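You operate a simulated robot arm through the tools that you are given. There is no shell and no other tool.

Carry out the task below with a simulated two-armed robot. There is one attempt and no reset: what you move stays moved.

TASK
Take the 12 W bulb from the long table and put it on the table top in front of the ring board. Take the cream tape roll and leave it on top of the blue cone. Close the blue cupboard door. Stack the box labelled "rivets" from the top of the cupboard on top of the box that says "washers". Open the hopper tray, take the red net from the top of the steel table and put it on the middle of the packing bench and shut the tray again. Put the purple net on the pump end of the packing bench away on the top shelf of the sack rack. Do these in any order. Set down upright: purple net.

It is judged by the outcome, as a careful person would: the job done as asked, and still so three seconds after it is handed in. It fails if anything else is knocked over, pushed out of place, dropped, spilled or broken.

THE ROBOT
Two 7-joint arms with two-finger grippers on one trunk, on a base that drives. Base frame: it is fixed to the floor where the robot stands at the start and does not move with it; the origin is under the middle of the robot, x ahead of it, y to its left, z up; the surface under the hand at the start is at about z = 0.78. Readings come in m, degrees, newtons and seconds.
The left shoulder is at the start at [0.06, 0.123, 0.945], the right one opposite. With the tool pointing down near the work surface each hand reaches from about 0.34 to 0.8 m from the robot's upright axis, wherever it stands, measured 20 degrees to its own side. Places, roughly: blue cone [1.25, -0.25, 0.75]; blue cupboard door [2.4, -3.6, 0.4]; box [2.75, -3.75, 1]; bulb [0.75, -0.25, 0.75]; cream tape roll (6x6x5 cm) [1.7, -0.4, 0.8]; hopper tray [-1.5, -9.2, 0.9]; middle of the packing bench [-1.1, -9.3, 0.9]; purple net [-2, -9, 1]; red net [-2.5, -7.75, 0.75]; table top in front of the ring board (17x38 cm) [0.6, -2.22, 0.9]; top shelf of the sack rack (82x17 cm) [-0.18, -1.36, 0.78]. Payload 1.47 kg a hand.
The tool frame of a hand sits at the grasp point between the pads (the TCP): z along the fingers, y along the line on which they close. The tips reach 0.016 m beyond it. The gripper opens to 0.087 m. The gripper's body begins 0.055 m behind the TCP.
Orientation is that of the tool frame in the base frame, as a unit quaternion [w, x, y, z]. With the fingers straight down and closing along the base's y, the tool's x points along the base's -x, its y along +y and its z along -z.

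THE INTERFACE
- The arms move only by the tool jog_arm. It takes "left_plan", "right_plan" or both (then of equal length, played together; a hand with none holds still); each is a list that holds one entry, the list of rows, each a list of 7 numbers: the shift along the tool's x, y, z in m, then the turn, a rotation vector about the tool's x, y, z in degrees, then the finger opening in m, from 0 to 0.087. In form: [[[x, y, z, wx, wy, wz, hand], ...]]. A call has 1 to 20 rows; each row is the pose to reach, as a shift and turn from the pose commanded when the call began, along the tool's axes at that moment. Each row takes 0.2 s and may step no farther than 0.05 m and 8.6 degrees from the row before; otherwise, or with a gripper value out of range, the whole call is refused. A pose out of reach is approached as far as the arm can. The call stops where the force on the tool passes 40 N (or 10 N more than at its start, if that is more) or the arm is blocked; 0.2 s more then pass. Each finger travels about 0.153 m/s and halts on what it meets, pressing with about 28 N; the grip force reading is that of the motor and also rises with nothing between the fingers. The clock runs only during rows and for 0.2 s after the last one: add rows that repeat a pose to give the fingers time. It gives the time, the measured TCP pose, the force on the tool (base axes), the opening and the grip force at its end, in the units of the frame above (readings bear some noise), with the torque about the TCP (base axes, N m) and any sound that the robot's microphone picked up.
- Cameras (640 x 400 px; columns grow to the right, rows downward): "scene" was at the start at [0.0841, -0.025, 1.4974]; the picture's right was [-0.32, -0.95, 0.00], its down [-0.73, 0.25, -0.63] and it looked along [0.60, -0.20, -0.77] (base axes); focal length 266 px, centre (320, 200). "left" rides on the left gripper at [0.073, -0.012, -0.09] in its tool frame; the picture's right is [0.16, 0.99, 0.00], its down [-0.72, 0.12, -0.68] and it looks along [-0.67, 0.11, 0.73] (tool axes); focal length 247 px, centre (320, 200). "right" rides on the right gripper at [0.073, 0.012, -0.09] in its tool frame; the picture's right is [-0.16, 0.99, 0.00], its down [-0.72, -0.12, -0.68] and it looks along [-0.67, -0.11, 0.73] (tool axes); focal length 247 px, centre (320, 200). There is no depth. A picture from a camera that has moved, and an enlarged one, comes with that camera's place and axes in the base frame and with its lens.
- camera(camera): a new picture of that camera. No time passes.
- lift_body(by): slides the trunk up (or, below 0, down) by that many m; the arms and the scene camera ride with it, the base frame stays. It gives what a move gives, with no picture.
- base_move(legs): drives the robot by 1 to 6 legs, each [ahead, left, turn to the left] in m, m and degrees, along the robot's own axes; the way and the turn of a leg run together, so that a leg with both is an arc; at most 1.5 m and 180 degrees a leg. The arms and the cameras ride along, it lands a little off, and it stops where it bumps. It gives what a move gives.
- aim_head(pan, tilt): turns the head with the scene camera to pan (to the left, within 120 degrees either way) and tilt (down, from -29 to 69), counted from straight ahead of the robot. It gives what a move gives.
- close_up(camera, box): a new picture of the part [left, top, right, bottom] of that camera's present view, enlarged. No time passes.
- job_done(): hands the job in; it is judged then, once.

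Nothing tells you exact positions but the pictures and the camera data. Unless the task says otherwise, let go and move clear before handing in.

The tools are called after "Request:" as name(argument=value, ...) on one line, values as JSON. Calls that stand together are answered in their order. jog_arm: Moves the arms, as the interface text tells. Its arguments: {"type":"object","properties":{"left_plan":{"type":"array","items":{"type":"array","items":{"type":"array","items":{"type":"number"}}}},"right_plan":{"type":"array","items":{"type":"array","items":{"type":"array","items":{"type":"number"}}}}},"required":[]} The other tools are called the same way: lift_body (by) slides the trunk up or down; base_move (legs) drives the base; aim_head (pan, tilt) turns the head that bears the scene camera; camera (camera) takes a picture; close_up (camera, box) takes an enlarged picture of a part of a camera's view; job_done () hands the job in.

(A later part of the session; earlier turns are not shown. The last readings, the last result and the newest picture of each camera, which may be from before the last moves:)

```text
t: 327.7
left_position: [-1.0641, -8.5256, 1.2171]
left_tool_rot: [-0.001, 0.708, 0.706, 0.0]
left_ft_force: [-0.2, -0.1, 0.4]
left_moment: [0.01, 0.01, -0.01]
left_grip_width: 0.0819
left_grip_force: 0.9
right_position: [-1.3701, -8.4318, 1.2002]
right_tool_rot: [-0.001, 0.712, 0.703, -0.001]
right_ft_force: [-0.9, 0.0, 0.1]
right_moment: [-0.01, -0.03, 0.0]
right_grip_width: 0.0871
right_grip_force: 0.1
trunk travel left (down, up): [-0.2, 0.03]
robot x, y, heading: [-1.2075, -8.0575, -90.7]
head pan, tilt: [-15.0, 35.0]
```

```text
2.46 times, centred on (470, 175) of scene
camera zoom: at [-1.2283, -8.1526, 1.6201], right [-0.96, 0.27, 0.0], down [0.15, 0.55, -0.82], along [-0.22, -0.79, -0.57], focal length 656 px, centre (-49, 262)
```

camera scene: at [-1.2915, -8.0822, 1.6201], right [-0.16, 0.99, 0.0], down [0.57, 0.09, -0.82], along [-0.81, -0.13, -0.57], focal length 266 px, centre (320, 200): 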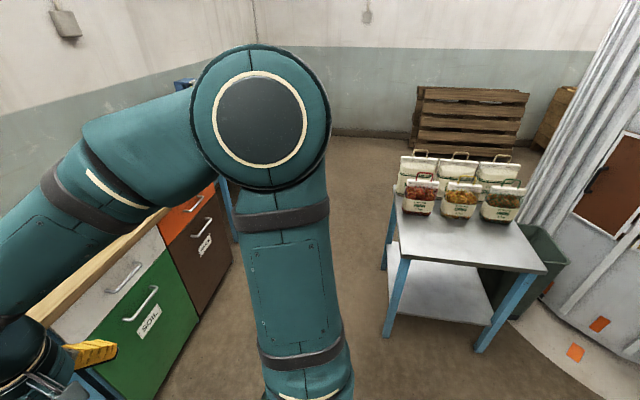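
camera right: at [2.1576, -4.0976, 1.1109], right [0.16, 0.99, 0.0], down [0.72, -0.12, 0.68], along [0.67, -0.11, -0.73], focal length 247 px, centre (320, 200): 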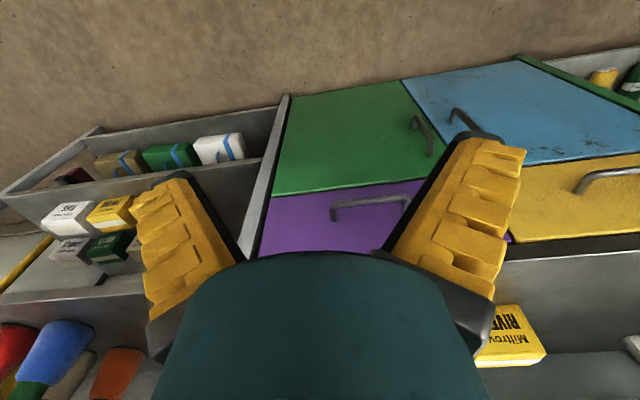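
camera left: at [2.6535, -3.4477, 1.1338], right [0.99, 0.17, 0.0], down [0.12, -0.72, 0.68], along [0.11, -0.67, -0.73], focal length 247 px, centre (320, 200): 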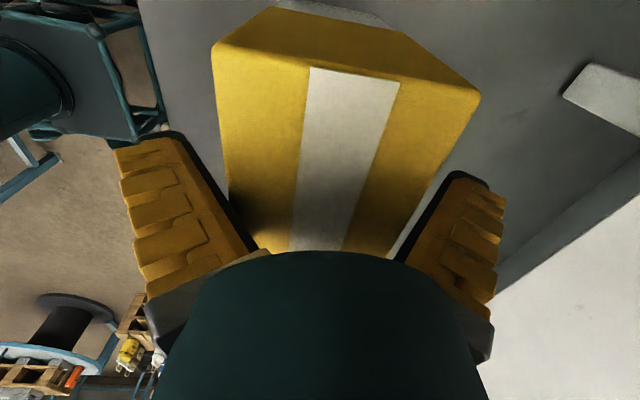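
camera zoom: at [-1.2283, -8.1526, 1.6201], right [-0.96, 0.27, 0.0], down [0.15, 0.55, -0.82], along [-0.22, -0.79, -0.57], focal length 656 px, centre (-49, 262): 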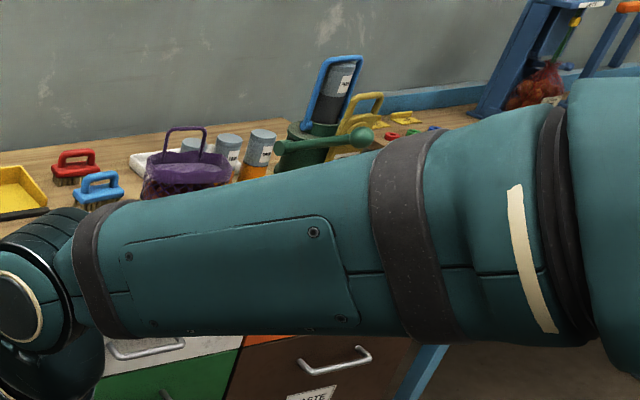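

Steel table: front row left is the red net (red mesh). On the bench: the yellow hopper with a small tray with a blue knob beside it, near (-1.4, -9.2). Moving closer for a detailed look.

Request:
base_move(legs=[[0.35, -0.1, 0.6]])

Request:
aim_head(pan=-5, tilt=45)

Request:
camera(camera="scene")

Request:
close_up(camera="scene", box=[230, 60, 450, 220])

Request:
camera(camera="right")

Request:
camera(camera="left")

```text
t: 330.1
left_position: [-1.1622, -8.8756, 1.2169]
left_tool_rot: [-0.002, 0.705, 0.709, 0.0]
left_ft_force: [-0.6, 0.1, 0.2]
left_moment: [-0.03, -0.02, 0.04]
left_grip_width: 0.0817
left_grip_force: 1.3
right_position: [-1.4669, -8.7857, 1.2001]
right_tool_rot: [-0.001, 0.707, 0.707, -0.001]
right_ft_force: [0.4, 0.5, -1.1]
right_moment: [0.04, 0.01, -0.02]
right_grip_width: 0.0872
right_grip_force: 0.1
trunk travel left (down, up): [-0.2, 0.03]
robot x, y, heading: [-1.3062, -8.4077, -89.8]
head pan, tilt: [-15.0, 35.0]
```

```text
t: 330.8
left_position: [-1.16, -8.8749, 1.2167]
left_tool_rot: [-0.001, 0.706, 0.708, -0.001]
left_ft_force: [0.0, -0.7, -0.4]
left_moment: [-0.01, 0.0, 0.0]
left_grip_width: 0.0817
left_grip_force: 1.2
right_position: [-1.4673, -8.7833, 1.2008]
right_tool_rot: [-0.001, 0.708, 0.706, -0.001]
right_ft_force: [-0.3, 0.0, -0.1]
right_moment: [0.01, -0.01, 0.0]
right_grip_width: 0.087
right_grip_force: 0.1
trunk travel left (down, up): [-0.2, 0.03]
robot x, y, heading: [-1.3064, -8.4075, -90.0]
head pan, tilt: [-5.0, 45.0]
```

```text
taken
camera scene: at [-1.3128, -8.4989, 1.6053], right [-1.0, 0.09, 0.0], down [0.06, 0.7, -0.71], along [-0.06, -0.7, -0.71], focal length 266 px, centre (320, 200)
```

scene: 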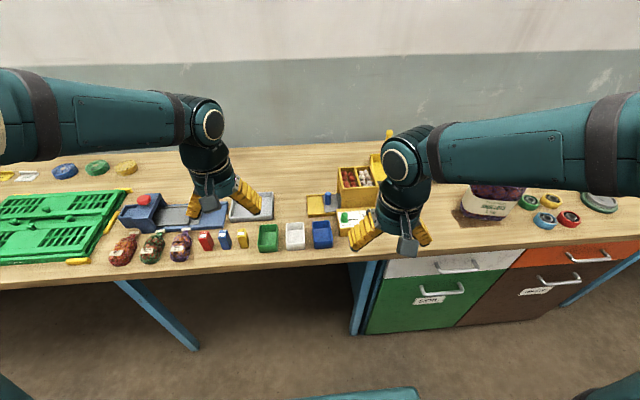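

```text
2.50 times, centred on (340, 140) of scene
camera zoom: at [-1.3128, -8.4989, 1.6053], right [-1.0, 0.09, 0.0], down [0.06, 0.7, -0.71], along [-0.06, -0.7, -0.71], focal length 666 px, centre (270, 350)
```

zoom: 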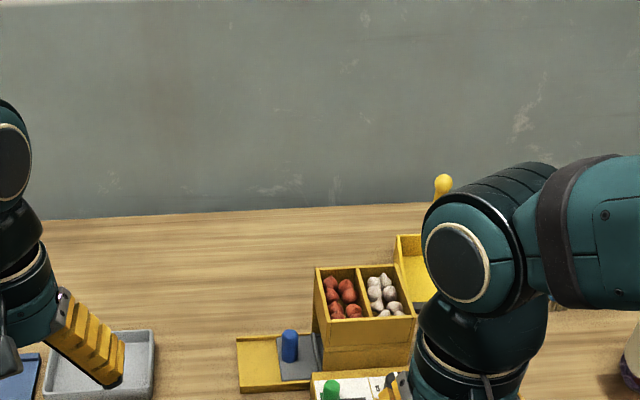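

```text
taken
camera right: at [-1.4553, -8.7098, 1.2904], right [0.99, -0.16, 0.0], down [-0.12, -0.72, 0.68], along [-0.11, -0.67, -0.73], focal length 247 px, centre (320, 200)
```

right: 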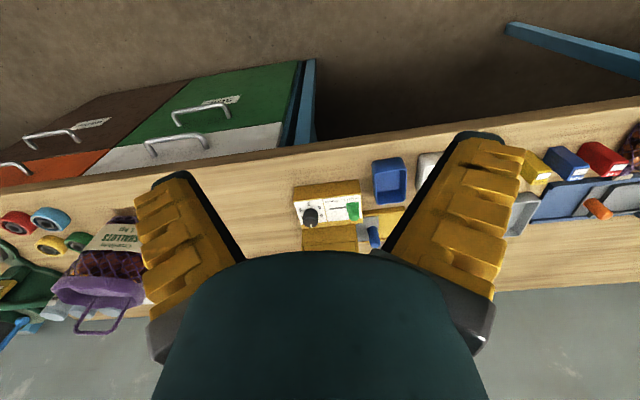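

```text
taken
camera left: at [-1.1733, -8.8025, 1.3055], right [0.99, 0.16, 0.0], down [0.12, -0.72, 0.68], along [0.11, -0.67, -0.73], focal length 247 px, centre (320, 200)
```

left: 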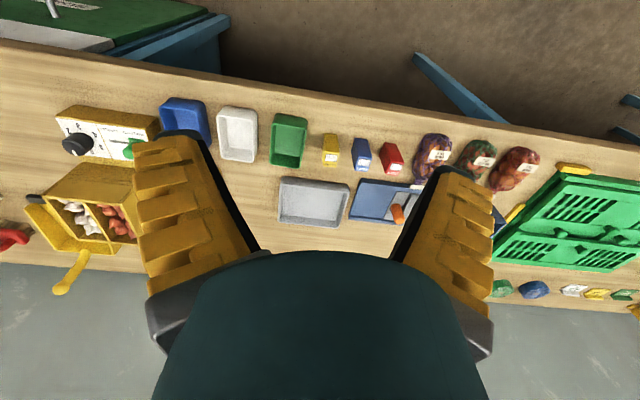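

Many small items on the bench. I'll shift both hands to view the hopper tray with the left-hand camera.

Request:
jog_arm(right_plan=[[[0, -0.04, 0, 0, 0, 0, 0.087], [0, -0.08, 0, 0, 0, 0, 0.087], [0, -0.12, 0, 0, 0, 0, 0.087], [0, -0.15, 0, 0, 0, 0, 0.087], [0, -0.15, 0, 0, 0, 0, 0.087]]], left_plan=[[[0, -0.0, 0, 0, 0, 0, 0.08], [0, -0.04, 0, 0, 0, 0, 0.08], [0, -0.08, 0, 0, 0, 0, 0.08], [0, -0.12, 0, 0, 0, 0, 0.08], [0, -0.16, 0, 0, 0, 0, 0.08]]])

Request:
camera(camera="left")

Request:
close_up(camera="left", box=[150, 60, 400, 260])

Request:
close_up(camera="scene", box=[290, 150, 430, 260])

```text
t: 332.0
left_position: [-1.3219, -8.8759, 1.2171]
left_tool_rot: [0.0, 0.706, 0.709, 0.001]
left_ft_force: [0.4, 0.0, -0.5]
left_moment: [0.03, -0.03, 0.02]
left_grip_width: 0.0818
left_grip_force: 1.2
right_position: [-1.6193, -8.7837, 1.2004]
right_tool_rot: [-0.001, 0.707, 0.707, 0.0]
right_ft_force: [0.0, 0.3, 0.6]
right_moment: [-0.03, -0.04, 0.01]
right_grip_width: 0.0872
right_grip_force: 0.0
trunk travel left (down, up): [-0.2, 0.03]
robot x, y, heading: [-1.3077, -8.4105, -89.8]
head pan, tilt: [-5.0, 45.0]
```

```text
taken
camera left: at [-1.3348, -8.8041, 1.3056], right [0.99, 0.16, 0.0], down [0.12, -0.72, 0.68], along [0.11, -0.67, -0.73], focal length 247 px, centre (320, 200)
```

left: 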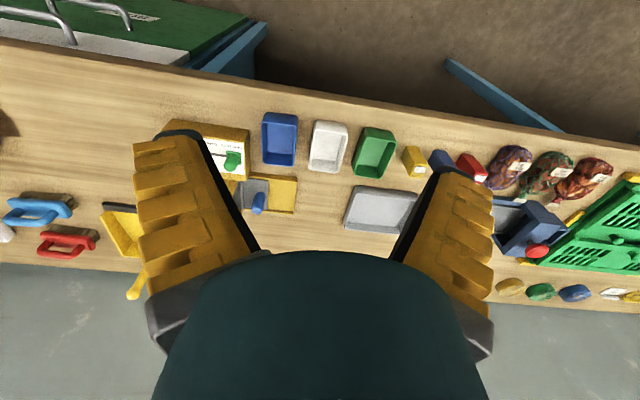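

```text
2.00 times, centred on (275, 160) of left
camera zoom: at [-1.3348, -8.8041, 1.3056], right [0.99, 0.16, 0.0], down [0.12, -0.72, 0.68], along [0.11, -0.67, -0.73], focal length 494 px, centre (410, 280)
```

zoom: 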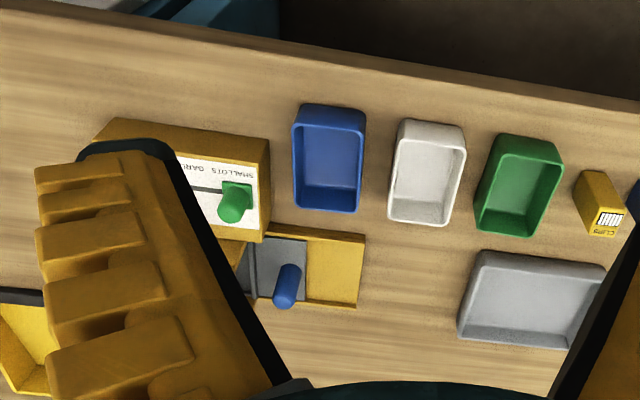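

```text
3.64 times, centred on (360, 205) of scene
camera zoom: at [-1.3139, -8.4995, 1.6052], right [-1.0, 0.09, 0.0], down [0.06, 0.7, -0.71], along [-0.06, -0.7, -0.71], focal length 969 px, centre (174, 182)
```

zoom: 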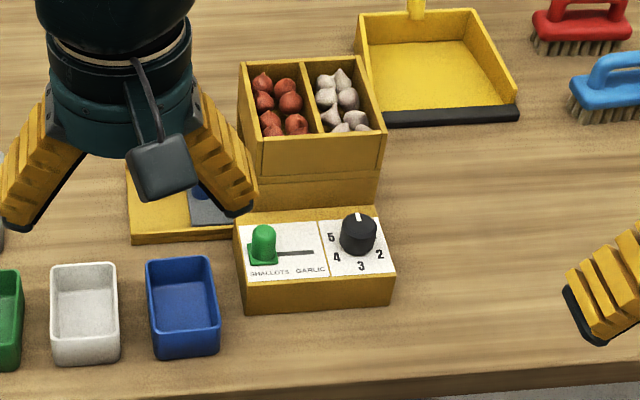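

The hopper's tray is the grey slide with the blue knob in the yellow channel east of the hopper (knob ≈(-1.402, -9.17), z 0.91–0.955); it opens by sliding east. I'll use the right hand turned 90° to hold the knob. First tuck the left hand and turn the right one.

Request:
jog_arm(left_plan=[[[0.02, 0.03, 0, 0, 0, 0, 0.08], [0.04, 0.06, 0, 0, 0, 0, 0.08], [0.06, 0.1, 0, 0, 0, 0, 0.08], [0.08, 0.14, 0, 0, 0, 0, 0.08], [0.1, 0.18, 0, 0, 0, 0, 0.08], [0.12, 0.2, 0, 0, 0, 0, 0.08], [0.14, 0.22, 0, 0, 0, 0, 0.08], [0.14, 0.22, 0, 0, 0, 0, 0.08], [0.14, 0.22, 0, 0, 0, 0, 0.08], [0.14, 0.22, 0, 0, 0, 0, 0.08], [0.14, 0.22, 0, 0, 0, 0, 0.08], [0.14, 0.22, 0, 0, 0, 0, 0.08]]], right_plan=[[[0, 0, 0, 0, 0, -8, 0.087], [0, 0, 0, 0, 0, -16, 0.087], [0, 0, 0, 0, 0, -24, 0.087], [0, 0, 0, 0, 0, -32, 0.087], [0, 0.01, 0, 0, 0, -40, 0.087], [0, 0.02, 0, 0, 0, -48, 0.087], [0, 0.03, 0, 0, 0, -56, 0.087], [0, 0.04, 0, 0, 0, -64, 0.087], [0, 0.05, 0, 0, 0, -72, 0.087], [0, 0.06, 0, 0, 0, -80, 0.087], [0, 0.07, 0, 0, 0, -88, 0.087], [0, 0.08, 0, 0, 0, -90, 0.087]]])

Request:
base_move(legs=[[0.1, 0, -0.1]])

Request:
camera(camera="scene")

Request:
camera(camera="right")

```text
t: 334.6
left_position: [-1.1007, -8.7353, 1.2167]
left_tool_rot: [-0.001, 0.705, 0.709, 0.0]
left_ft_force: [-0.3, -0.3, 0.7]
left_moment: [-0.01, -0.03, 0.01]
left_grip_width: 0.0817
left_grip_force: 1.2
right_position: [-1.5373, -8.7833, 1.1989]
right_tool_rot: [0.0, 0.0, 1.0, 0.0]
right_ft_force: [-0.1, 0.5, -0.1]
right_moment: [0.04, 0.0, 0.0]
right_grip_width: 0.0871
right_grip_force: 0.0
trunk travel left (down, up): [-0.2, 0.03]
robot x, y, heading: [-1.309, -8.4094, -90.1]
head pan, tilt: [-5.0, 45.0]
```

```text
t: 335.7
left_position: [-1.1013, -8.8349, 1.2167]
left_tool_rot: [-0.002, 0.706, 0.708, 0.0]
left_ft_force: [0.6, 0.2, 0.6]
left_moment: [0.03, -0.01, 0.0]
left_grip_width: 0.0816
left_grip_force: 1.1
right_position: [-1.5389, -8.8814, 1.1986]
right_tool_rot: [-0.001, 0.001, 1.0, 0.0]
right_ft_force: [-0.1, 0.8, -0.1]
right_moment: [0.03, 0.02, 0.01]
right_grip_width: 0.0871
right_grip_force: 0.0
trunk travel left (down, up): [-0.2, 0.03]
robot x, y, heading: [-1.3096, -8.5034, -90.1]
head pan, tilt: [-5.0, 45.0]
```

```text
taken
camera scene: at [-1.3132, -8.5984, 1.6053], right [-1.0, 0.09, 0.0], down [0.06, 0.7, -0.71], along [-0.06, -0.7, -0.71], focal length 266 px, centre (320, 200)
```

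scene: 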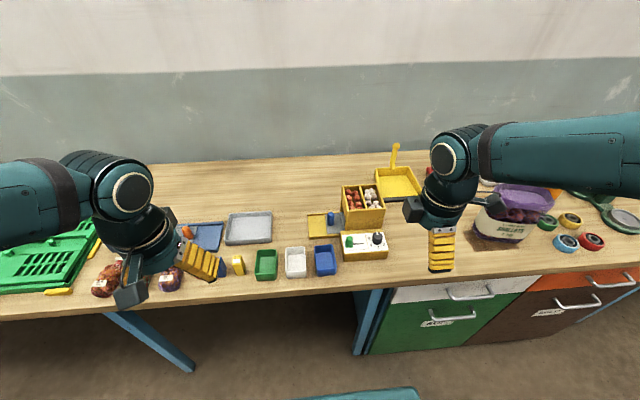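

```text
taken
camera right: at [-1.6111, -8.8695, 1.2904], right [0.16, 0.99, 0.0], down [0.72, -0.12, 0.68], along [0.67, -0.11, -0.73], focal length 247 px, centre (320, 200)
```

right: 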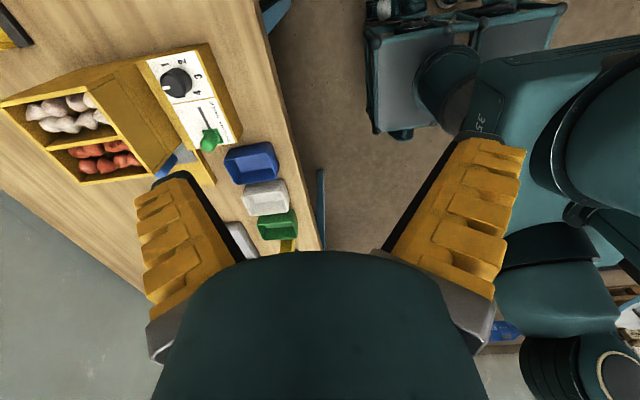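

Request:
close_up(camera="scene", box=[295, 170, 405, 270])

Request:
close_up(camera="right", box=[0, 30, 320, 260])

Request:
camera(camera="left")

```text
4.00 times, centred on (350, 220) of scene
camera zoom: at [-1.3132, -8.5984, 1.6053], right [-1.0, 0.09, 0.0], down [0.06, 0.7, -0.71], along [-0.06, -0.7, -0.71], focal length 1066 px, centre (200, 120)
```

zoom: 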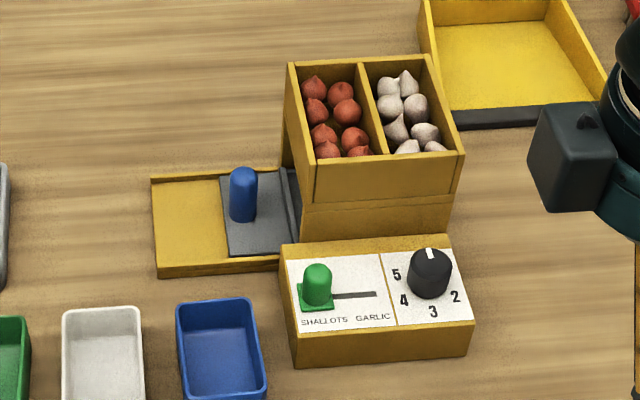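

```text
1.74 times, centred on (160, 145) of right
camera zoom: at [-1.6111, -8.8695, 1.2904], right [0.16, 0.99, 0.0], down [0.72, -0.12, 0.68], along [0.67, -0.11, -0.73], focal length 430 px, centre (598, 296)
```

zoom: 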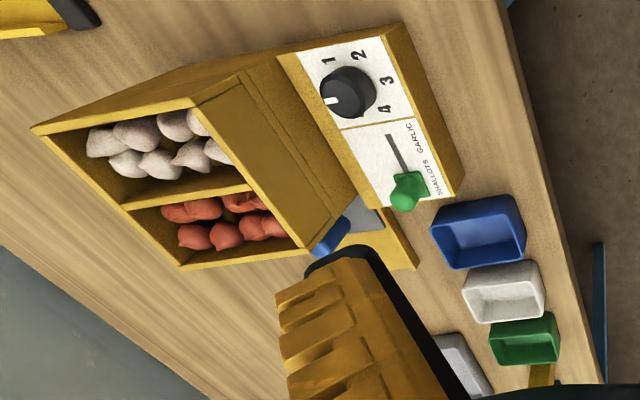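

```text
taken
camera left: at [-1.114, -8.7629, 1.3055], right [0.99, 0.16, 0.0], down [0.12, -0.72, 0.68], along [0.11, -0.67, -0.73], focal length 247 px, centre (320, 200)
```

left: 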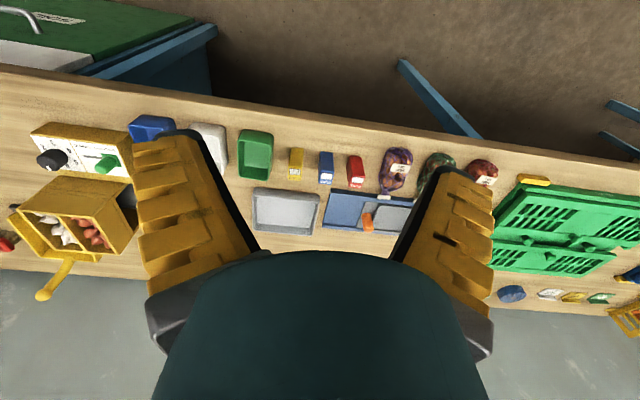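

The knob spans z≈0.91–0.966 and the hopper's top is z≈1.01 just west of it, so I'd rather have the hand camera on the east side: turning the right hand by 180°.

Request:
jog_arm(right_plan=[[[0, 0, 0, 0, 0, 8.2, 0.087], [0, 0, 0, 0, 0, 16.4, 0.087], [0, 0, 0, 0, 0, 24.6, 0.087], [0, 0, 0, 0, 0, 32.8, 0.087], [0, 0, 0, 0, 0, 41, 0.087], [0, 0, 0, 0, 0, 49.2, 0.087], [0, 0, 0, 0, 0, 57.4, 0.087], [0, 0, 0, 0, 0, 65.6, 0.087], [0, 0, 0, 0, 0, 73.8, 0.087], [0, 0, 0, 0, 0, 82, 0.087], [0, 0, 0, 0, 0, 90, 0.087]]])

Request:
jog_arm(right_plan=[[[0, 0, 0, 0, 0, 8.2, 0.087], [0, 0, 0, 0, 0, 16.4, 0.087], [0, 0, 0, 0, 0, 24.6, 0.087], [0, 0, 0, 0, 0, 32.8, 0.087], [0, 0, 0, 0, 0, 41, 0.087], [0, 0, 0, 0, 0, 49.2, 0.087], [0, 0, 0, 0, 0, 57.4, 0.087], [0, 0, 0, 0, 0, 65.6, 0.087], [0, 0, 0, 0, 0, 73.8, 0.087], [0, 0, 0, 0, 0, 82, 0.087], [0, 0, 0, 0, 0, 90, 0.087]]])

Request:
camera(camera="scene")

Request:
camera(camera="right")

```text
t: 338.1
left_position: [-1.1031, -8.8354, 1.2162]
left_tool_rot: [-0.001, 0.706, 0.708, 0.0]
left_ft_force: [0.0, -0.6, -0.9]
left_moment: [0.0, -0.01, 0.01]
left_grip_width: 0.0816
left_grip_force: 1.3
right_position: [-1.5389, -8.8808, 1.1992]
right_tool_rot: [-0.001, 0.709, 0.705, -0.001]
right_ft_force: [-0.2, 0.0, -0.3]
right_moment: [0.01, 0.0, 0.02]
right_grip_width: 0.0869
right_grip_force: 0.0
trunk travel left (down, up): [-0.2, 0.03]
robot x, y, heading: [-1.3104, -8.5072, -90.1]
head pan, tilt: [-5.0, 45.0]
```

```text
t: 340.5
left_position: [-1.1023, -8.8339, 1.2157]
left_tool_rot: [-0.001, 0.706, 0.708, 0.0]
left_ft_force: [0.4, 0.3, -0.1]
left_moment: [-0.01, 0.01, 0.0]
left_grip_width: 0.0818
left_grip_force: 1.0
right_position: [-1.5384, -8.8817, 1.2005]
right_tool_rot: [0.0, 1.0, -0.003, -0.001]
right_ft_force: [0.1, 0.1, -0.5]
right_moment: [0.01, 0.0, 0.02]
right_grip_width: 0.087
right_grip_force: 0.1
trunk travel left (down, up): [-0.2, 0.03]
robot x, y, heading: [-1.3077, -8.5071, -90.3]
head pan, tilt: [-5.0, 45.0]
```

```text
taken
camera scene: at [-1.3132, -8.5977, 1.6053], right [-1.0, 0.09, 0.0], down [0.06, 0.7, -0.71], along [-0.06, -0.7, -0.71], focal length 266 px, centre (320, 200)
```

scene: 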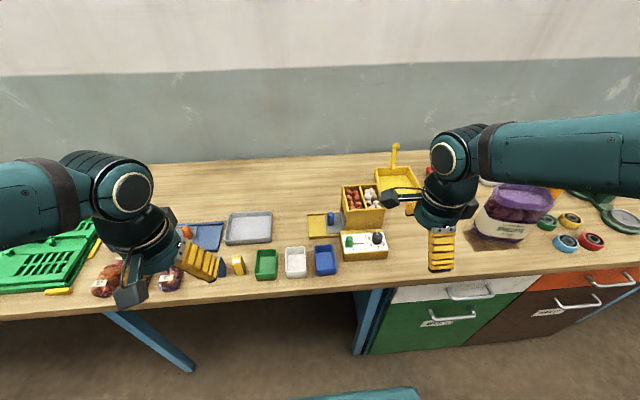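

```text
taken
camera right: at [-1.4655, -8.8932, 1.2904], right [-0.16, -0.99, 0.0], down [-0.72, 0.12, 0.68], along [-0.67, 0.11, -0.73], focal length 247 px, centre (320, 200)
```

right: 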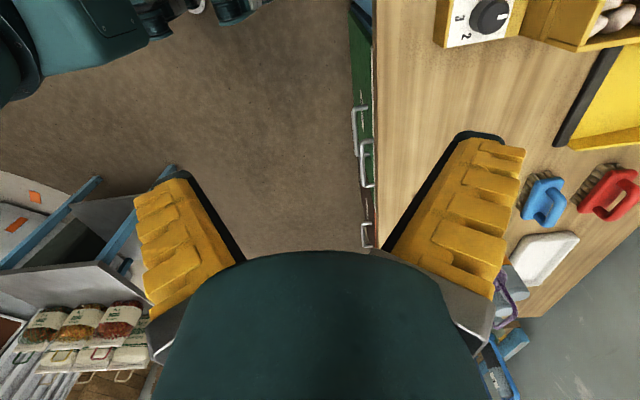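

Right hand now has its camera on the east side. Moving it above the blue knob.

Request:
jog_arm(right_plan=[[[0.0196, 0.0416, 0, 0, 0, 0, 0.065], [0.0391, 0.0831, 0, 0, 0, 0, 0.065], [0.0587, 0.1247, 0, 0, 0, 0, 0.065], [0.0783, 0.1663, 0, 0, 0, 0, 0.065], [0.0979, 0.2079, 0, 0, 0, 0, 0.065], [0.1174, 0.2494, 0, 0, 0, 0, 0.065], [0.137, 0.291, 0, 0, 0, 0, 0.065], [0.137, 0.291, 0.04, 0, 0, 0, 0.065], [0.137, 0.291, 0.08, 0, 0, 0, 0.065], [0.137, 0.291, 0.11, 0, 0, 0, 0.065], [0.137, 0.291, 0.11, 0, 0, 0, 0.065]]])

Request:
camera(camera="right")

Request:
close_up(camera="scene", box=[280, 140, 400, 250])

```text
t: 342.9
left_position: [-1.1026, -8.8343, 1.2161]
left_tool_rot: [-0.001, 0.705, 0.709, -0.001]
left_ft_force: [-0.6, -0.5, 0.9]
left_moment: [0.02, -0.01, 0.02]
left_grip_width: 0.0815
left_grip_force: 0.6
right_position: [-1.4027, -9.1733, 1.0882]
right_tool_rot: [0.0, 1.0, -0.002, -0.001]
right_ft_force: [0.3, -0.6, -0.3]
right_moment: [0.02, -0.01, -0.01]
right_grip_width: 0.0691
right_grip_force: 3.1
trunk travel left (down, up): [-0.2, 0.03]
robot x, y, heading: [-1.3062, -8.5064, -89.9]
head pan, tilt: [-5.0, 45.0]
```

```text
taken
camera right: at [-1.3296, -9.1844, 1.1796], right [-0.16, -0.99, 0.0], down [-0.72, 0.12, 0.68], along [-0.67, 0.11, -0.73], focal length 247 px, centre (320, 200)
```

right: 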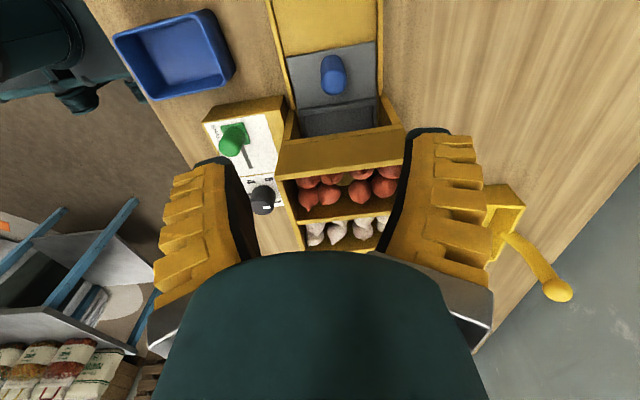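

```text
3.64 times, centred on (340, 195) of scene
camera zoom: at [-1.3132, -8.5975, 1.6053], right [-1.0, 0.09, 0.0], down [0.06, 0.7, -0.71], along [-0.06, -0.7, -0.71], focal length 969 px, centre (247, 218)
```

zoom: 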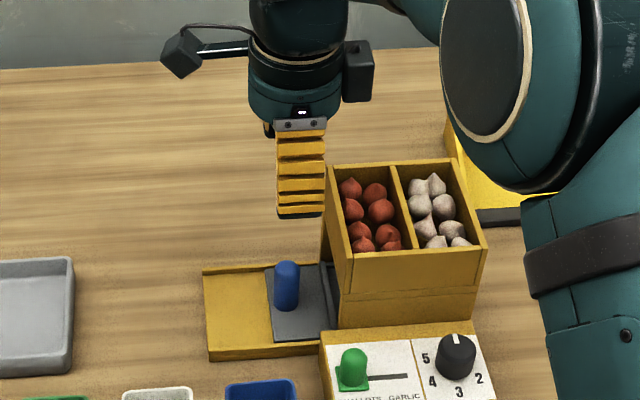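

Request:
close_up(camera="right", box=[260, 20, 420, 160])

```text
2.86 times, centred on (340, 90) of right
camera zoom: at [-1.3296, -9.1844, 1.1796], right [-0.16, -0.99, 0.0], down [-0.72, 0.12, 0.68], along [-0.67, 0.11, -0.73], focal length 706 px, centre (263, 514)
```

zoom: 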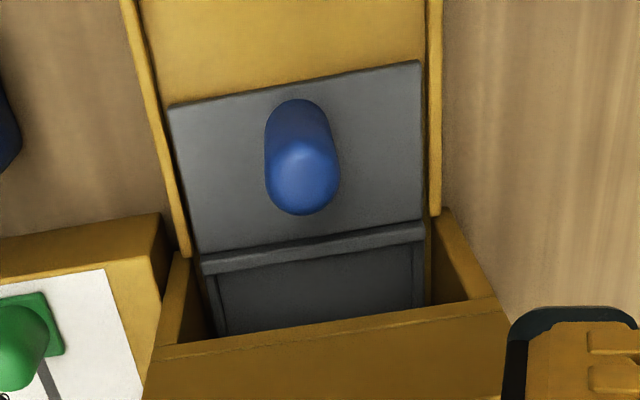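

Triangulating all views: knob at ≈(-1.402, -9.1845), top z≈0.95. Shifting 11 mm and descending around it.

Request:
jog_arm(right_plan=[[[0.0005, 0.011, 0.03, 0, 0, 0, 0.065], [0.0005, 0.011, 0.07, 0, 0, 0, 0.065], [0.0005, 0.011, 0.1, 0, 0, 0, 0.065], [0.0005, 0.011, 0.1, 0, 0, 0, 0.065]]])

Request:
camera(camera="right")

Request:
close_up(camera="scene", box=[280, 150, 400, 250])

```text
t: 343.9
left_position: [-1.1022, -8.8336, 1.2165]
left_tool_rot: [0.0, 0.706, 0.709, -0.001]
left_ft_force: [-1.2, 0.5, -0.4]
left_moment: [-0.01, 0.01, 0.02]
left_grip_width: 0.0817
left_grip_force: 1.0
right_position: [-1.4014, -9.1847, 0.9902]
right_tool_rot: [0.001, 1.0, -0.003, 0.0]
right_ft_force: [-0.2, 0.0, 0.0]
right_moment: [-0.02, 0.0, -0.01]
right_grip_width: 0.0691
right_grip_force: 3.2
trunk travel left (down, up): [-0.2, 0.03]
robot x, y, heading: [-1.3071, -8.5102, -90.1]
head pan, tilt: [-5.0, 45.0]
```

```text
taken
camera right: at [-1.3291, -9.1958, 1.0809], right [-0.16, -0.99, 0.0], down [-0.72, 0.12, 0.68], along [-0.67, 0.11, -0.73], focal length 247 px, centre (320, 200)
```

right: 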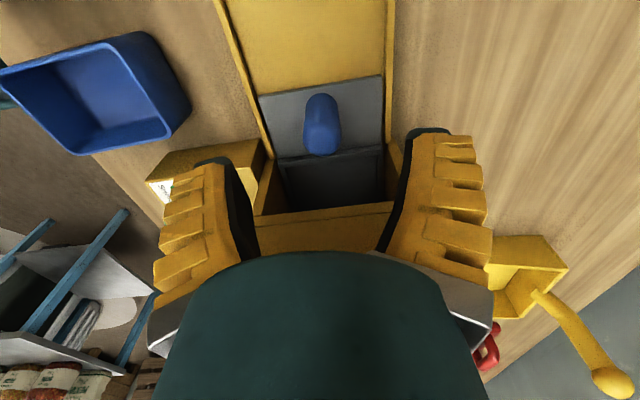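

```text
4.00 times, centred on (340, 200) of scene
camera zoom: at [-1.3132, -8.5973, 1.6053], right [-1.0, 0.09, 0.0], down [0.06, 0.7, -0.71], along [-0.06, -0.7, -0.71], focal length 1066 px, centre (240, 200)
```

zoom: 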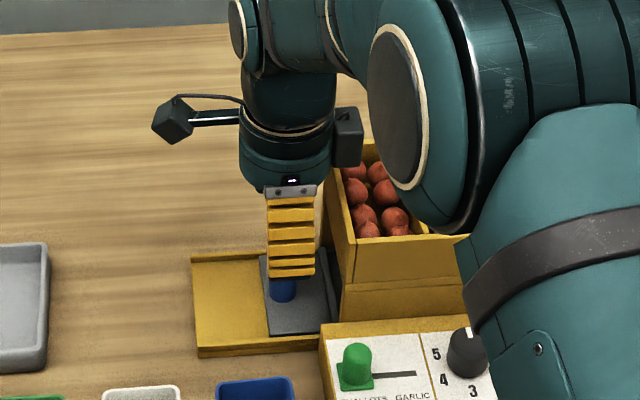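

Knob centred between the fingers. Lowering around it and closing gently.

Request:
jog_arm(right_plan=[[[0.0, 0.0, 0.025, 0, 0, 0, 0.065], [0.0, 0.0, 0.047, 0, 0, 0, 0.065], [0, 0, 0.047, 0, 0, 0, 0.045], [0, 0, 0.047, 0, 0, 0, 0.025], [0, 0, 0.047, 0, 0, 0, 0.012], [0, 0, 0.047, 0, 0, 0, 0.012]]])

Request:
camera(camera="right")

Request:
close_up(camera="scene", box=[280, 150, 400, 250])

```text
t: 344.7
left_position: [-1.1024, -8.8331, 1.2169]
left_tool_rot: [0.001, 0.706, 0.708, -0.001]
left_ft_force: [0.8, 0.3, -0.8]
left_moment: [0.03, 0.0, 0.0]
left_grip_width: 0.0818
left_grip_force: 1.5
right_position: [-1.4017, -9.1873, 0.9512]
right_tool_rot: [0.008, 1.0, -0.001, -0.001]
right_ft_force: [0.7, 3.4, 15.2]
right_moment: [0.05, 0.73, -0.18]
right_grip_width: 0.0502
right_grip_force: 3.9
trunk travel left (down, up): [-0.2, 0.03]
robot x, y, heading: [-1.3079, -8.5063, -90.4]
head pan, tilt: [-5.0, 45.0]
stopped in row 3 (right hand): the force on the tool passed its limit at 47 N (the readings are from after the stop); the commanded pose is now the measured one
```

```text
taken
camera right: at [-1.3289, -9.1976, 1.0429], right [-0.16, -0.99, 0.02], down [-0.72, 0.13, 0.68], along [-0.67, 0.1, -0.73], focal length 247 px, centre (320, 200)
```

right: 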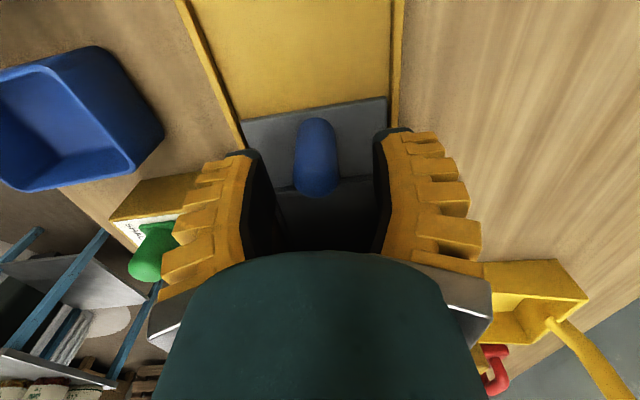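

```text
4.00 times, centred on (340, 200) of scene
camera zoom: at [-1.313, -8.5954, 1.6054], right [-1.0, 0.09, 0.0], down [0.06, 0.7, -0.71], along [-0.06, -0.71, -0.71], focal length 1066 px, centre (240, 200)
```

zoom: 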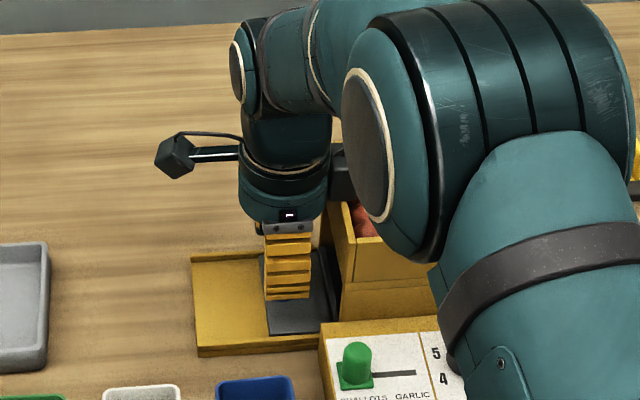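

The small box on the hand's west side touched the hopper's rim. I'll rise right away and check the hopper, then come in with the hand leaning east by 20°.

Request:
jog_arm(right_plan=[[[0, 0, -0.02, 0, 0, 0, 0.06], [0, 0, -0.05, 0, 0, 0, 0.065], [0, 0, -0.08, 0, 0, 0, 0.065], [0, 0, -0.1, 0, 0, 0, 0.065]]])

Request:
close_up(camera="scene", box=[280, 150, 400, 250])

Request:
camera(camera="right")

```text
t: 345.7
left_position: [-1.1019, -8.8341, 1.2177]
left_tool_rot: [0.0, 0.706, 0.708, 0.0]
left_ft_force: [0.1, 0.5, 0.4]
left_moment: [-0.02, -0.01, 0.0]
left_grip_width: 0.0816
left_grip_force: 1.5
right_position: [-1.4015, -9.187, 1.0498]
right_tool_rot: [0.006, 1.0, -0.001, -0.001]
right_ft_force: [-0.7, -0.4, -0.6]
right_moment: [0.02, 0.01, -0.03]
right_grip_width: 0.069
right_grip_force: 3.4
trunk travel left (down, up): [-0.2, 0.03]
robot x, y, heading: [-1.3073, -8.5053, -90.0]
head pan, tilt: [-5.0, 45.0]
```

```text
4.00 times, centred on (340, 200) of scene
camera zoom: at [-1.3132, -8.5971, 1.6053], right [-1.0, 0.09, 0.0], down [0.06, 0.7, -0.71], along [-0.06, -0.7, -0.71], focal length 1066 px, centre (240, 200)
```

zoom: 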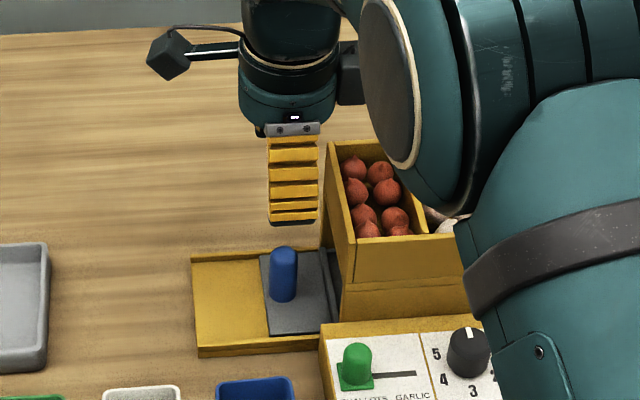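

```text
taken
camera right: at [-1.3289, -9.1969, 1.1405], right [-0.16, -0.99, 0.01], down [-0.72, 0.13, 0.68], along [-0.67, 0.1, -0.73], focal length 247 px, centre (320, 200)
```

right: 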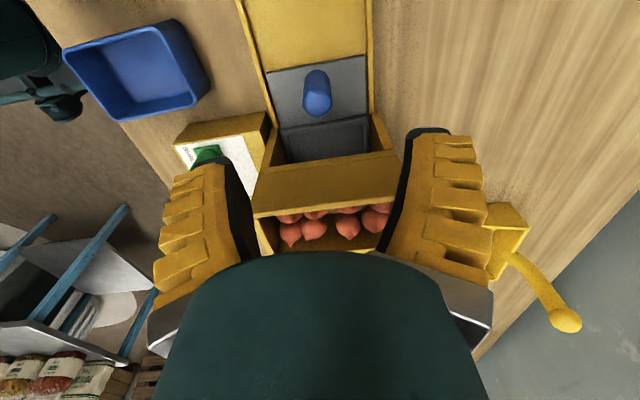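

Hopper is unmoved. Tilting the hand 20° (leaning east) and descending around the knob again.

Request:
jog_arm(right_plan=[[[0.001, -0.002, 0, 0, -7, 0, 0.065], [0.001, -0.002, 0, 0, -14, 0, 0.065], [0.001, -0.002, 0, 0, -20, 0, 0.065], [0.001, -0.002, 0.04, 0, -20, 0, 0.065], [0.001, -0.002, 0.07, 0, -20, 0, 0.065], [0.001, -0.002, 0.09, 0, -20, 0, 0.065], [0.001, -0.002, 0.09, 0, -20, 0, 0.065]]])

Request:
camera(camera="right")

Request:
close_up(camera="scene", box=[280, 150, 400, 250])

```text
t: 347.3
left_position: [-1.1016, -8.8346, 1.2163]
left_tool_rot: [-0.001, 0.706, 0.709, -0.001]
left_ft_force: [0.8, 0.6, 0.5]
left_moment: [0.01, 0.0, -0.02]
left_grip_width: 0.0819
left_grip_force: 1.5
right_position: [-1.4025, -9.1859, 0.9592]
right_tool_rot: [0.007, 0.985, -0.002, -0.175]
right_ft_force: [-0.2, 0.2, -0.6]
right_moment: [-0.01, 0.01, -0.02]
right_grip_width: 0.0689
right_grip_force: 3.3
trunk travel left (down, up): [-0.2, 0.03]
robot x, y, heading: [-1.3052, -8.5098, -90.4]
head pan, tilt: [-5.0, 45.0]
```

```text
taken
camera right: at [-1.3027, -9.1969, 1.0197], right [-0.15, -0.99, 0.07], down [-0.45, 0.13, 0.89], along [-0.88, 0.1, -0.46], focal length 247 px, centre (320, 200)
```

right: 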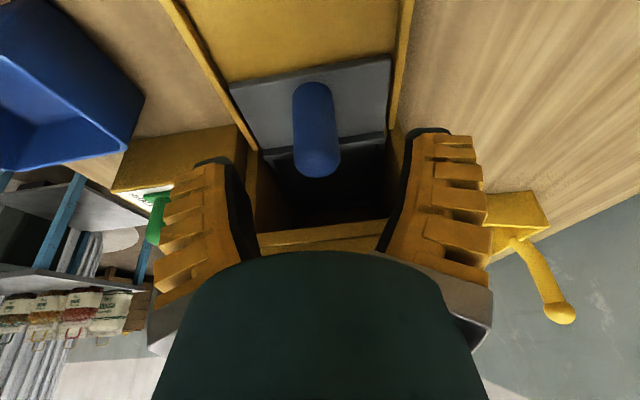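

```text
4.00 times, centred on (340, 200) of scene
camera zoom: at [-1.3132, -8.5973, 1.6053], right [-1.0, 0.09, 0.0], down [0.06, 0.7, -0.71], along [-0.06, -0.7, -0.71], focal length 1066 px, centre (240, 200)
```

zoom: 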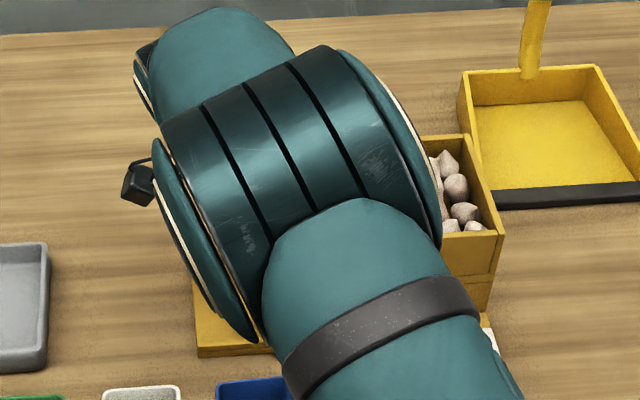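

Knob is between the fingers. Going 2 cm lower and closing gently.

Request:
jog_arm(right_plan=[[[0.0034, 0, 0.0094, 0, 0, 0, 0.065], [0.0068, 0, 0.0188, 0, 0, 0, 0.06], [0.0068, 0, 0.0188, 0, 0, 0, 0.04], [0.0068, 0, 0.0188, 0, 0, 0, 0.02], [0.0068, 0, 0.0188, 0, 0, 0, 0.01], [0.0068, 0, 0.0188, 0, 0, 0, 0.01]]])

Request:
camera(camera="right")

```text
t: 348.7
left_position: [-1.1019, -8.8341, 1.2154]
left_tool_rot: [-0.001, 0.706, 0.708, 0.0]
left_ft_force: [-0.3, -0.3, 0.1]
left_moment: [-0.01, 0.01, 0.0]
left_grip_width: 0.0819
left_grip_force: 0.9
right_position: [-1.4014, -9.1853, 0.9388]
right_tool_rot: [0.006, 0.985, -0.002, -0.174]
right_ft_force: [1.0, 3.7, 0.4]
right_moment: [0.03, 0.07, -0.02]
right_grip_width: 0.0183
right_grip_force: 30.3
trunk travel left (down, up): [-0.2, 0.03]
robot x, y, heading: [-1.3052, -8.5066, -90.0]
head pan, tilt: [-5.0, 45.0]
```

```text
taken
camera right: at [-1.3022, -9.1962, 0.9999], right [-0.15, -0.99, 0.07], down [-0.45, 0.13, 0.89], along [-0.88, 0.1, -0.46], focal length 247 px, centre (320, 200)
```

right: 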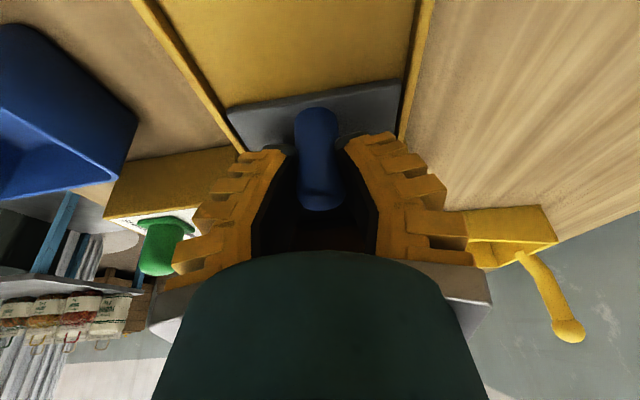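

Knob gripped. Sliding the tray open eastward.

Request:
jog_arm(right_plan=[[[0.0141, 0, -0.0051, 0, 0, 0, 0.01], [0.0282, 0, -0.0103, 0, 0, 0, 0.01], [0.0376, 0, -0.0137, 0, 0, 0, 0.01], [0.047, 0, -0.0171, 0, 0, 0, 0.01], [0.047, 0, -0.0171, 0, 0, 0, 0.01]]])

Request:
camera(camera="right")

Request:
camera(camera="scene")

```text
t: 349.9
left_position: [-1.1022, -8.8337, 1.2179]
left_tool_rot: [-0.001, 0.706, 0.708, -0.001]
left_ft_force: [0.3, 0.5, -0.3]
left_moment: [0.0, 0.04, 0.01]
left_grip_width: 0.0817
left_grip_force: 0.8
right_position: [-1.3509, -9.1863, 0.9381]
right_tool_rot: [0.006, 0.985, -0.003, -0.174]
right_ft_force: [0.6, 9.1, 0.2]
right_moment: [0.06, 0.05, 0.01]
right_grip_width: 0.0176
right_grip_force: 30.2
trunk travel left (down, up): [-0.2, 0.03]
robot x, y, heading: [-1.3055, -8.5061, -90.3]
head pan, tilt: [-5.0, 45.0]
```

```text
taken
camera right: at [-1.2519, -9.1962, 1.0001], right [-0.15, -0.99, 0.07], down [-0.45, 0.13, 0.89], along [-0.88, 0.1, -0.46], focal length 247 px, centre (320, 200)
```

right: 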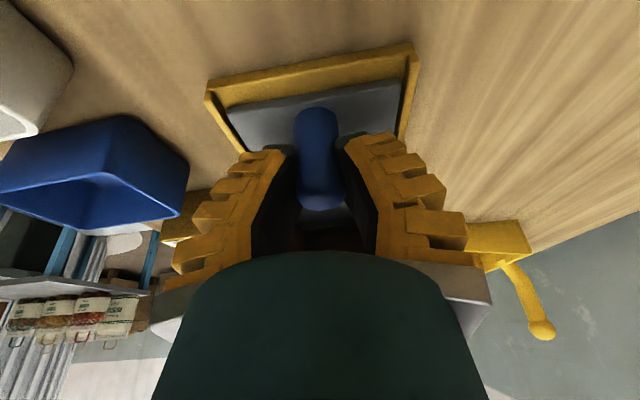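

```text
taken
camera scene: at [-1.3132, -8.5966, 1.6053], right [-1.0, 0.09, 0.0], down [0.06, 0.7, -0.71], along [-0.06, -0.7, -0.71], focal length 266 px, centre (320, 200)
```

scene: 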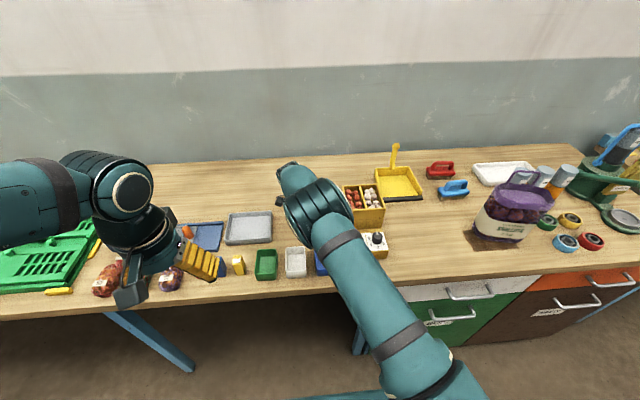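

The slide moved ~5 cm; a little more to the end stop.

Request:
jog_arm(right_plan=[[[0.0047, 0, -0.0017, 0, 0, 0, 0.01], [0.0085, 0, -0.0031, 0, 0, 0, 0.01], [0.0085, 0, -0.0031, 0, 0, 0, 0.01]]])

Request:
camera(camera="right")

```text
t: 350.7
left_position: [-1.1012, -8.8338, 1.2162]
left_tool_rot: [-0.001, 0.706, 0.709, -0.001]
left_ft_force: [-0.6, -0.5, -0.2]
left_moment: [-0.01, 0.02, -0.02]
left_grip_width: 0.0818
left_grip_force: 1.4
right_position: [-1.3431, -9.186, 0.9388]
right_tool_rot: [0.006, 0.985, -0.002, -0.174]
right_ft_force: [-0.3, 10.7, 0.7]
right_moment: [0.09, -0.08, -0.03]
right_grip_width: 0.0175
right_grip_force: 30.2
trunk travel left (down, up): [-0.2, 0.03]
robot x, y, heading: [-1.3087, -8.5057, -90.1]
head pan, tilt: [-5.0, 45.0]
```

```text
taken
camera right: at [-1.243, -9.1961, 1.0001], right [-0.15, -0.99, 0.07], down [-0.45, 0.13, 0.89], along [-0.88, 0.1, -0.46], focal length 247 px, centre (320, 200)
```

right: 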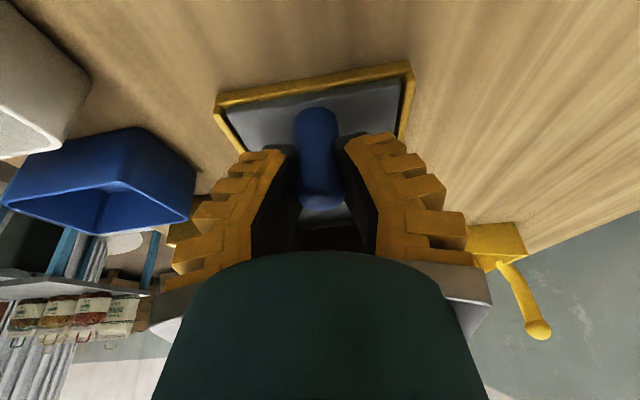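

Request:
jog_arm(right_plan=[[[0.0038, 0, -0.0014, 0, 0, 0, 0.01], [0.0066, 0, -0.0024, 0, 0, 0, 0.01], [0.0066, 0, -0.0024, 0, 0, 0, 0.01]]])

Request:
close_up(camera="right", box=[190, 30, 450, 240])

```text
t: 351.5
left_position: [-1.102, -8.8331, 1.2178]
left_tool_rot: [0.0, 0.706, 0.708, 0.0]
left_ft_force: [-0.5, 0.4, 0.8]
left_moment: [0.01, -0.03, 0.0]
left_grip_width: 0.0818
left_grip_force: 1.2
right_position: [-1.3354, -9.1853, 0.9397]
right_tool_rot: [0.006, 0.985, -0.003, -0.175]
right_ft_force: [0.4, 11.3, 2.0]
right_moment: [0.11, 0.09, -0.02]
right_grip_width: 0.0173
right_grip_force: 29.9
trunk travel left (down, up): [-0.2, 0.03]
robot x, y, heading: [-1.3072, -8.5055, -89.9]
head pan, tilt: [-5.0, 45.0]
```

```text
1.90 times, centred on (320, 135) of right
camera zoom: at [-1.236, -9.1961, 1.0001], right [-0.15, -0.99, 0.07], down [-0.45, 0.13, 0.89], along [-0.88, 0.1, -0.46], focal length 470 px, centre (320, 324)
```

zoom: 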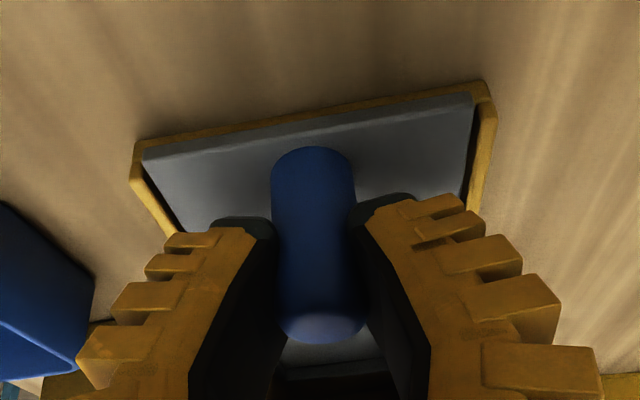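

The tray is fully open (plate at the end rim). Releasing the knob and lifting away.

Request:
jog_arm(right_plan=[[[0, 0, 0, 0, 0, 0, 0.02], [0, 0, 0, 0, 0, 0, 0.035], [0, 0, 0, 0, 0, 0, 0.055], [0, 0, 0, 0, 0, 0, 0.065], [-0.0103, 0, -0.0282, 0, 0, 0, 0.065], [-0.0239, 0, -0.0658, 0, 0, 0, 0.065], [-0.0393, 0, -0.108, 0, 0, 0, 0.065], [-0.053, 0, -0.145, 0, 0, 0, 0.065], [-0.06, 0, -0.165, 0, 7, 0, 0.065], [-0.065, 0, -0.18, 0, 14, 0, 0.065], [-0.0684, 0, -0.188, 0, 20, 0, 0.065]]])

Request:
camera(camera="scene")

Request:
camera(camera="right")

```text
t: 353.9
left_position: [-1.1033, -8.8345, 1.2158]
left_tool_rot: [0.0, 0.706, 0.708, 0.0]
left_ft_force: [-0.1, 0.0, 0.3]
left_moment: [0.01, -0.02, 0.02]
left_grip_width: 0.0819
left_grip_force: 1.3
right_position: [-1.3349, -9.1834, 1.1386]
right_tool_rot: [0.006, 1.0, -0.001, 0.001]
right_ft_force: [0.9, -0.8, -0.5]
right_moment: [-0.03, -0.01, 0.02]
right_grip_width: 0.069
right_grip_force: 3.0
trunk travel left (down, up): [-0.2, 0.03]
robot x, y, heading: [-1.3101, -8.5051, -90.3]
head pan, tilt: [-5.0, 45.0]
```

```text
taken
camera scene: at [-1.314, -8.5976, 1.6053], right [-1.0, 0.09, 0.0], down [0.06, 0.7, -0.71], along [-0.06, -0.7, -0.71], focal length 266 px, centre (320, 200)
```

scene: 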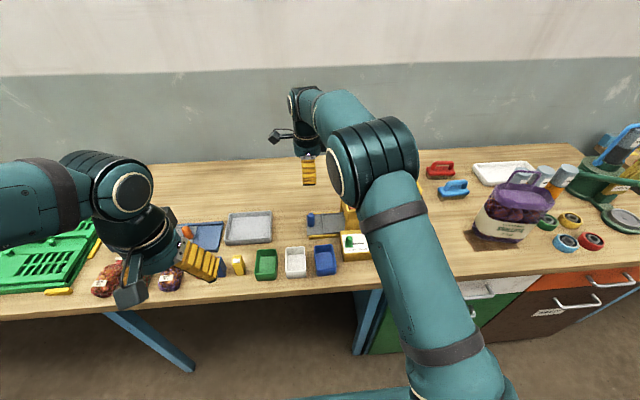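

```text
taken
camera right: at [-1.2623, -9.1942, 1.2298], right [-0.16, -0.99, 0.01], down [-0.72, 0.13, 0.68], along [-0.67, 0.1, -0.73], focal length 247 px, centre (320, 200)
```

right: 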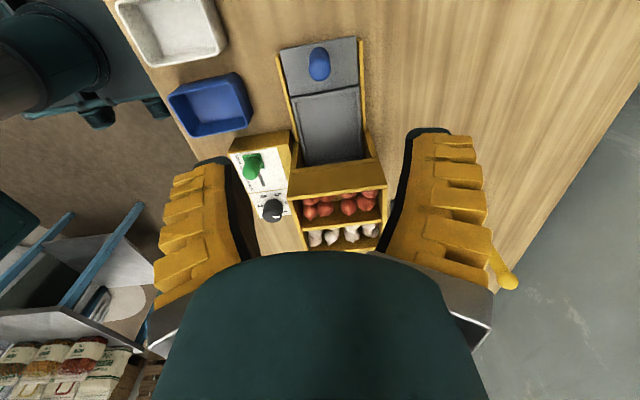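

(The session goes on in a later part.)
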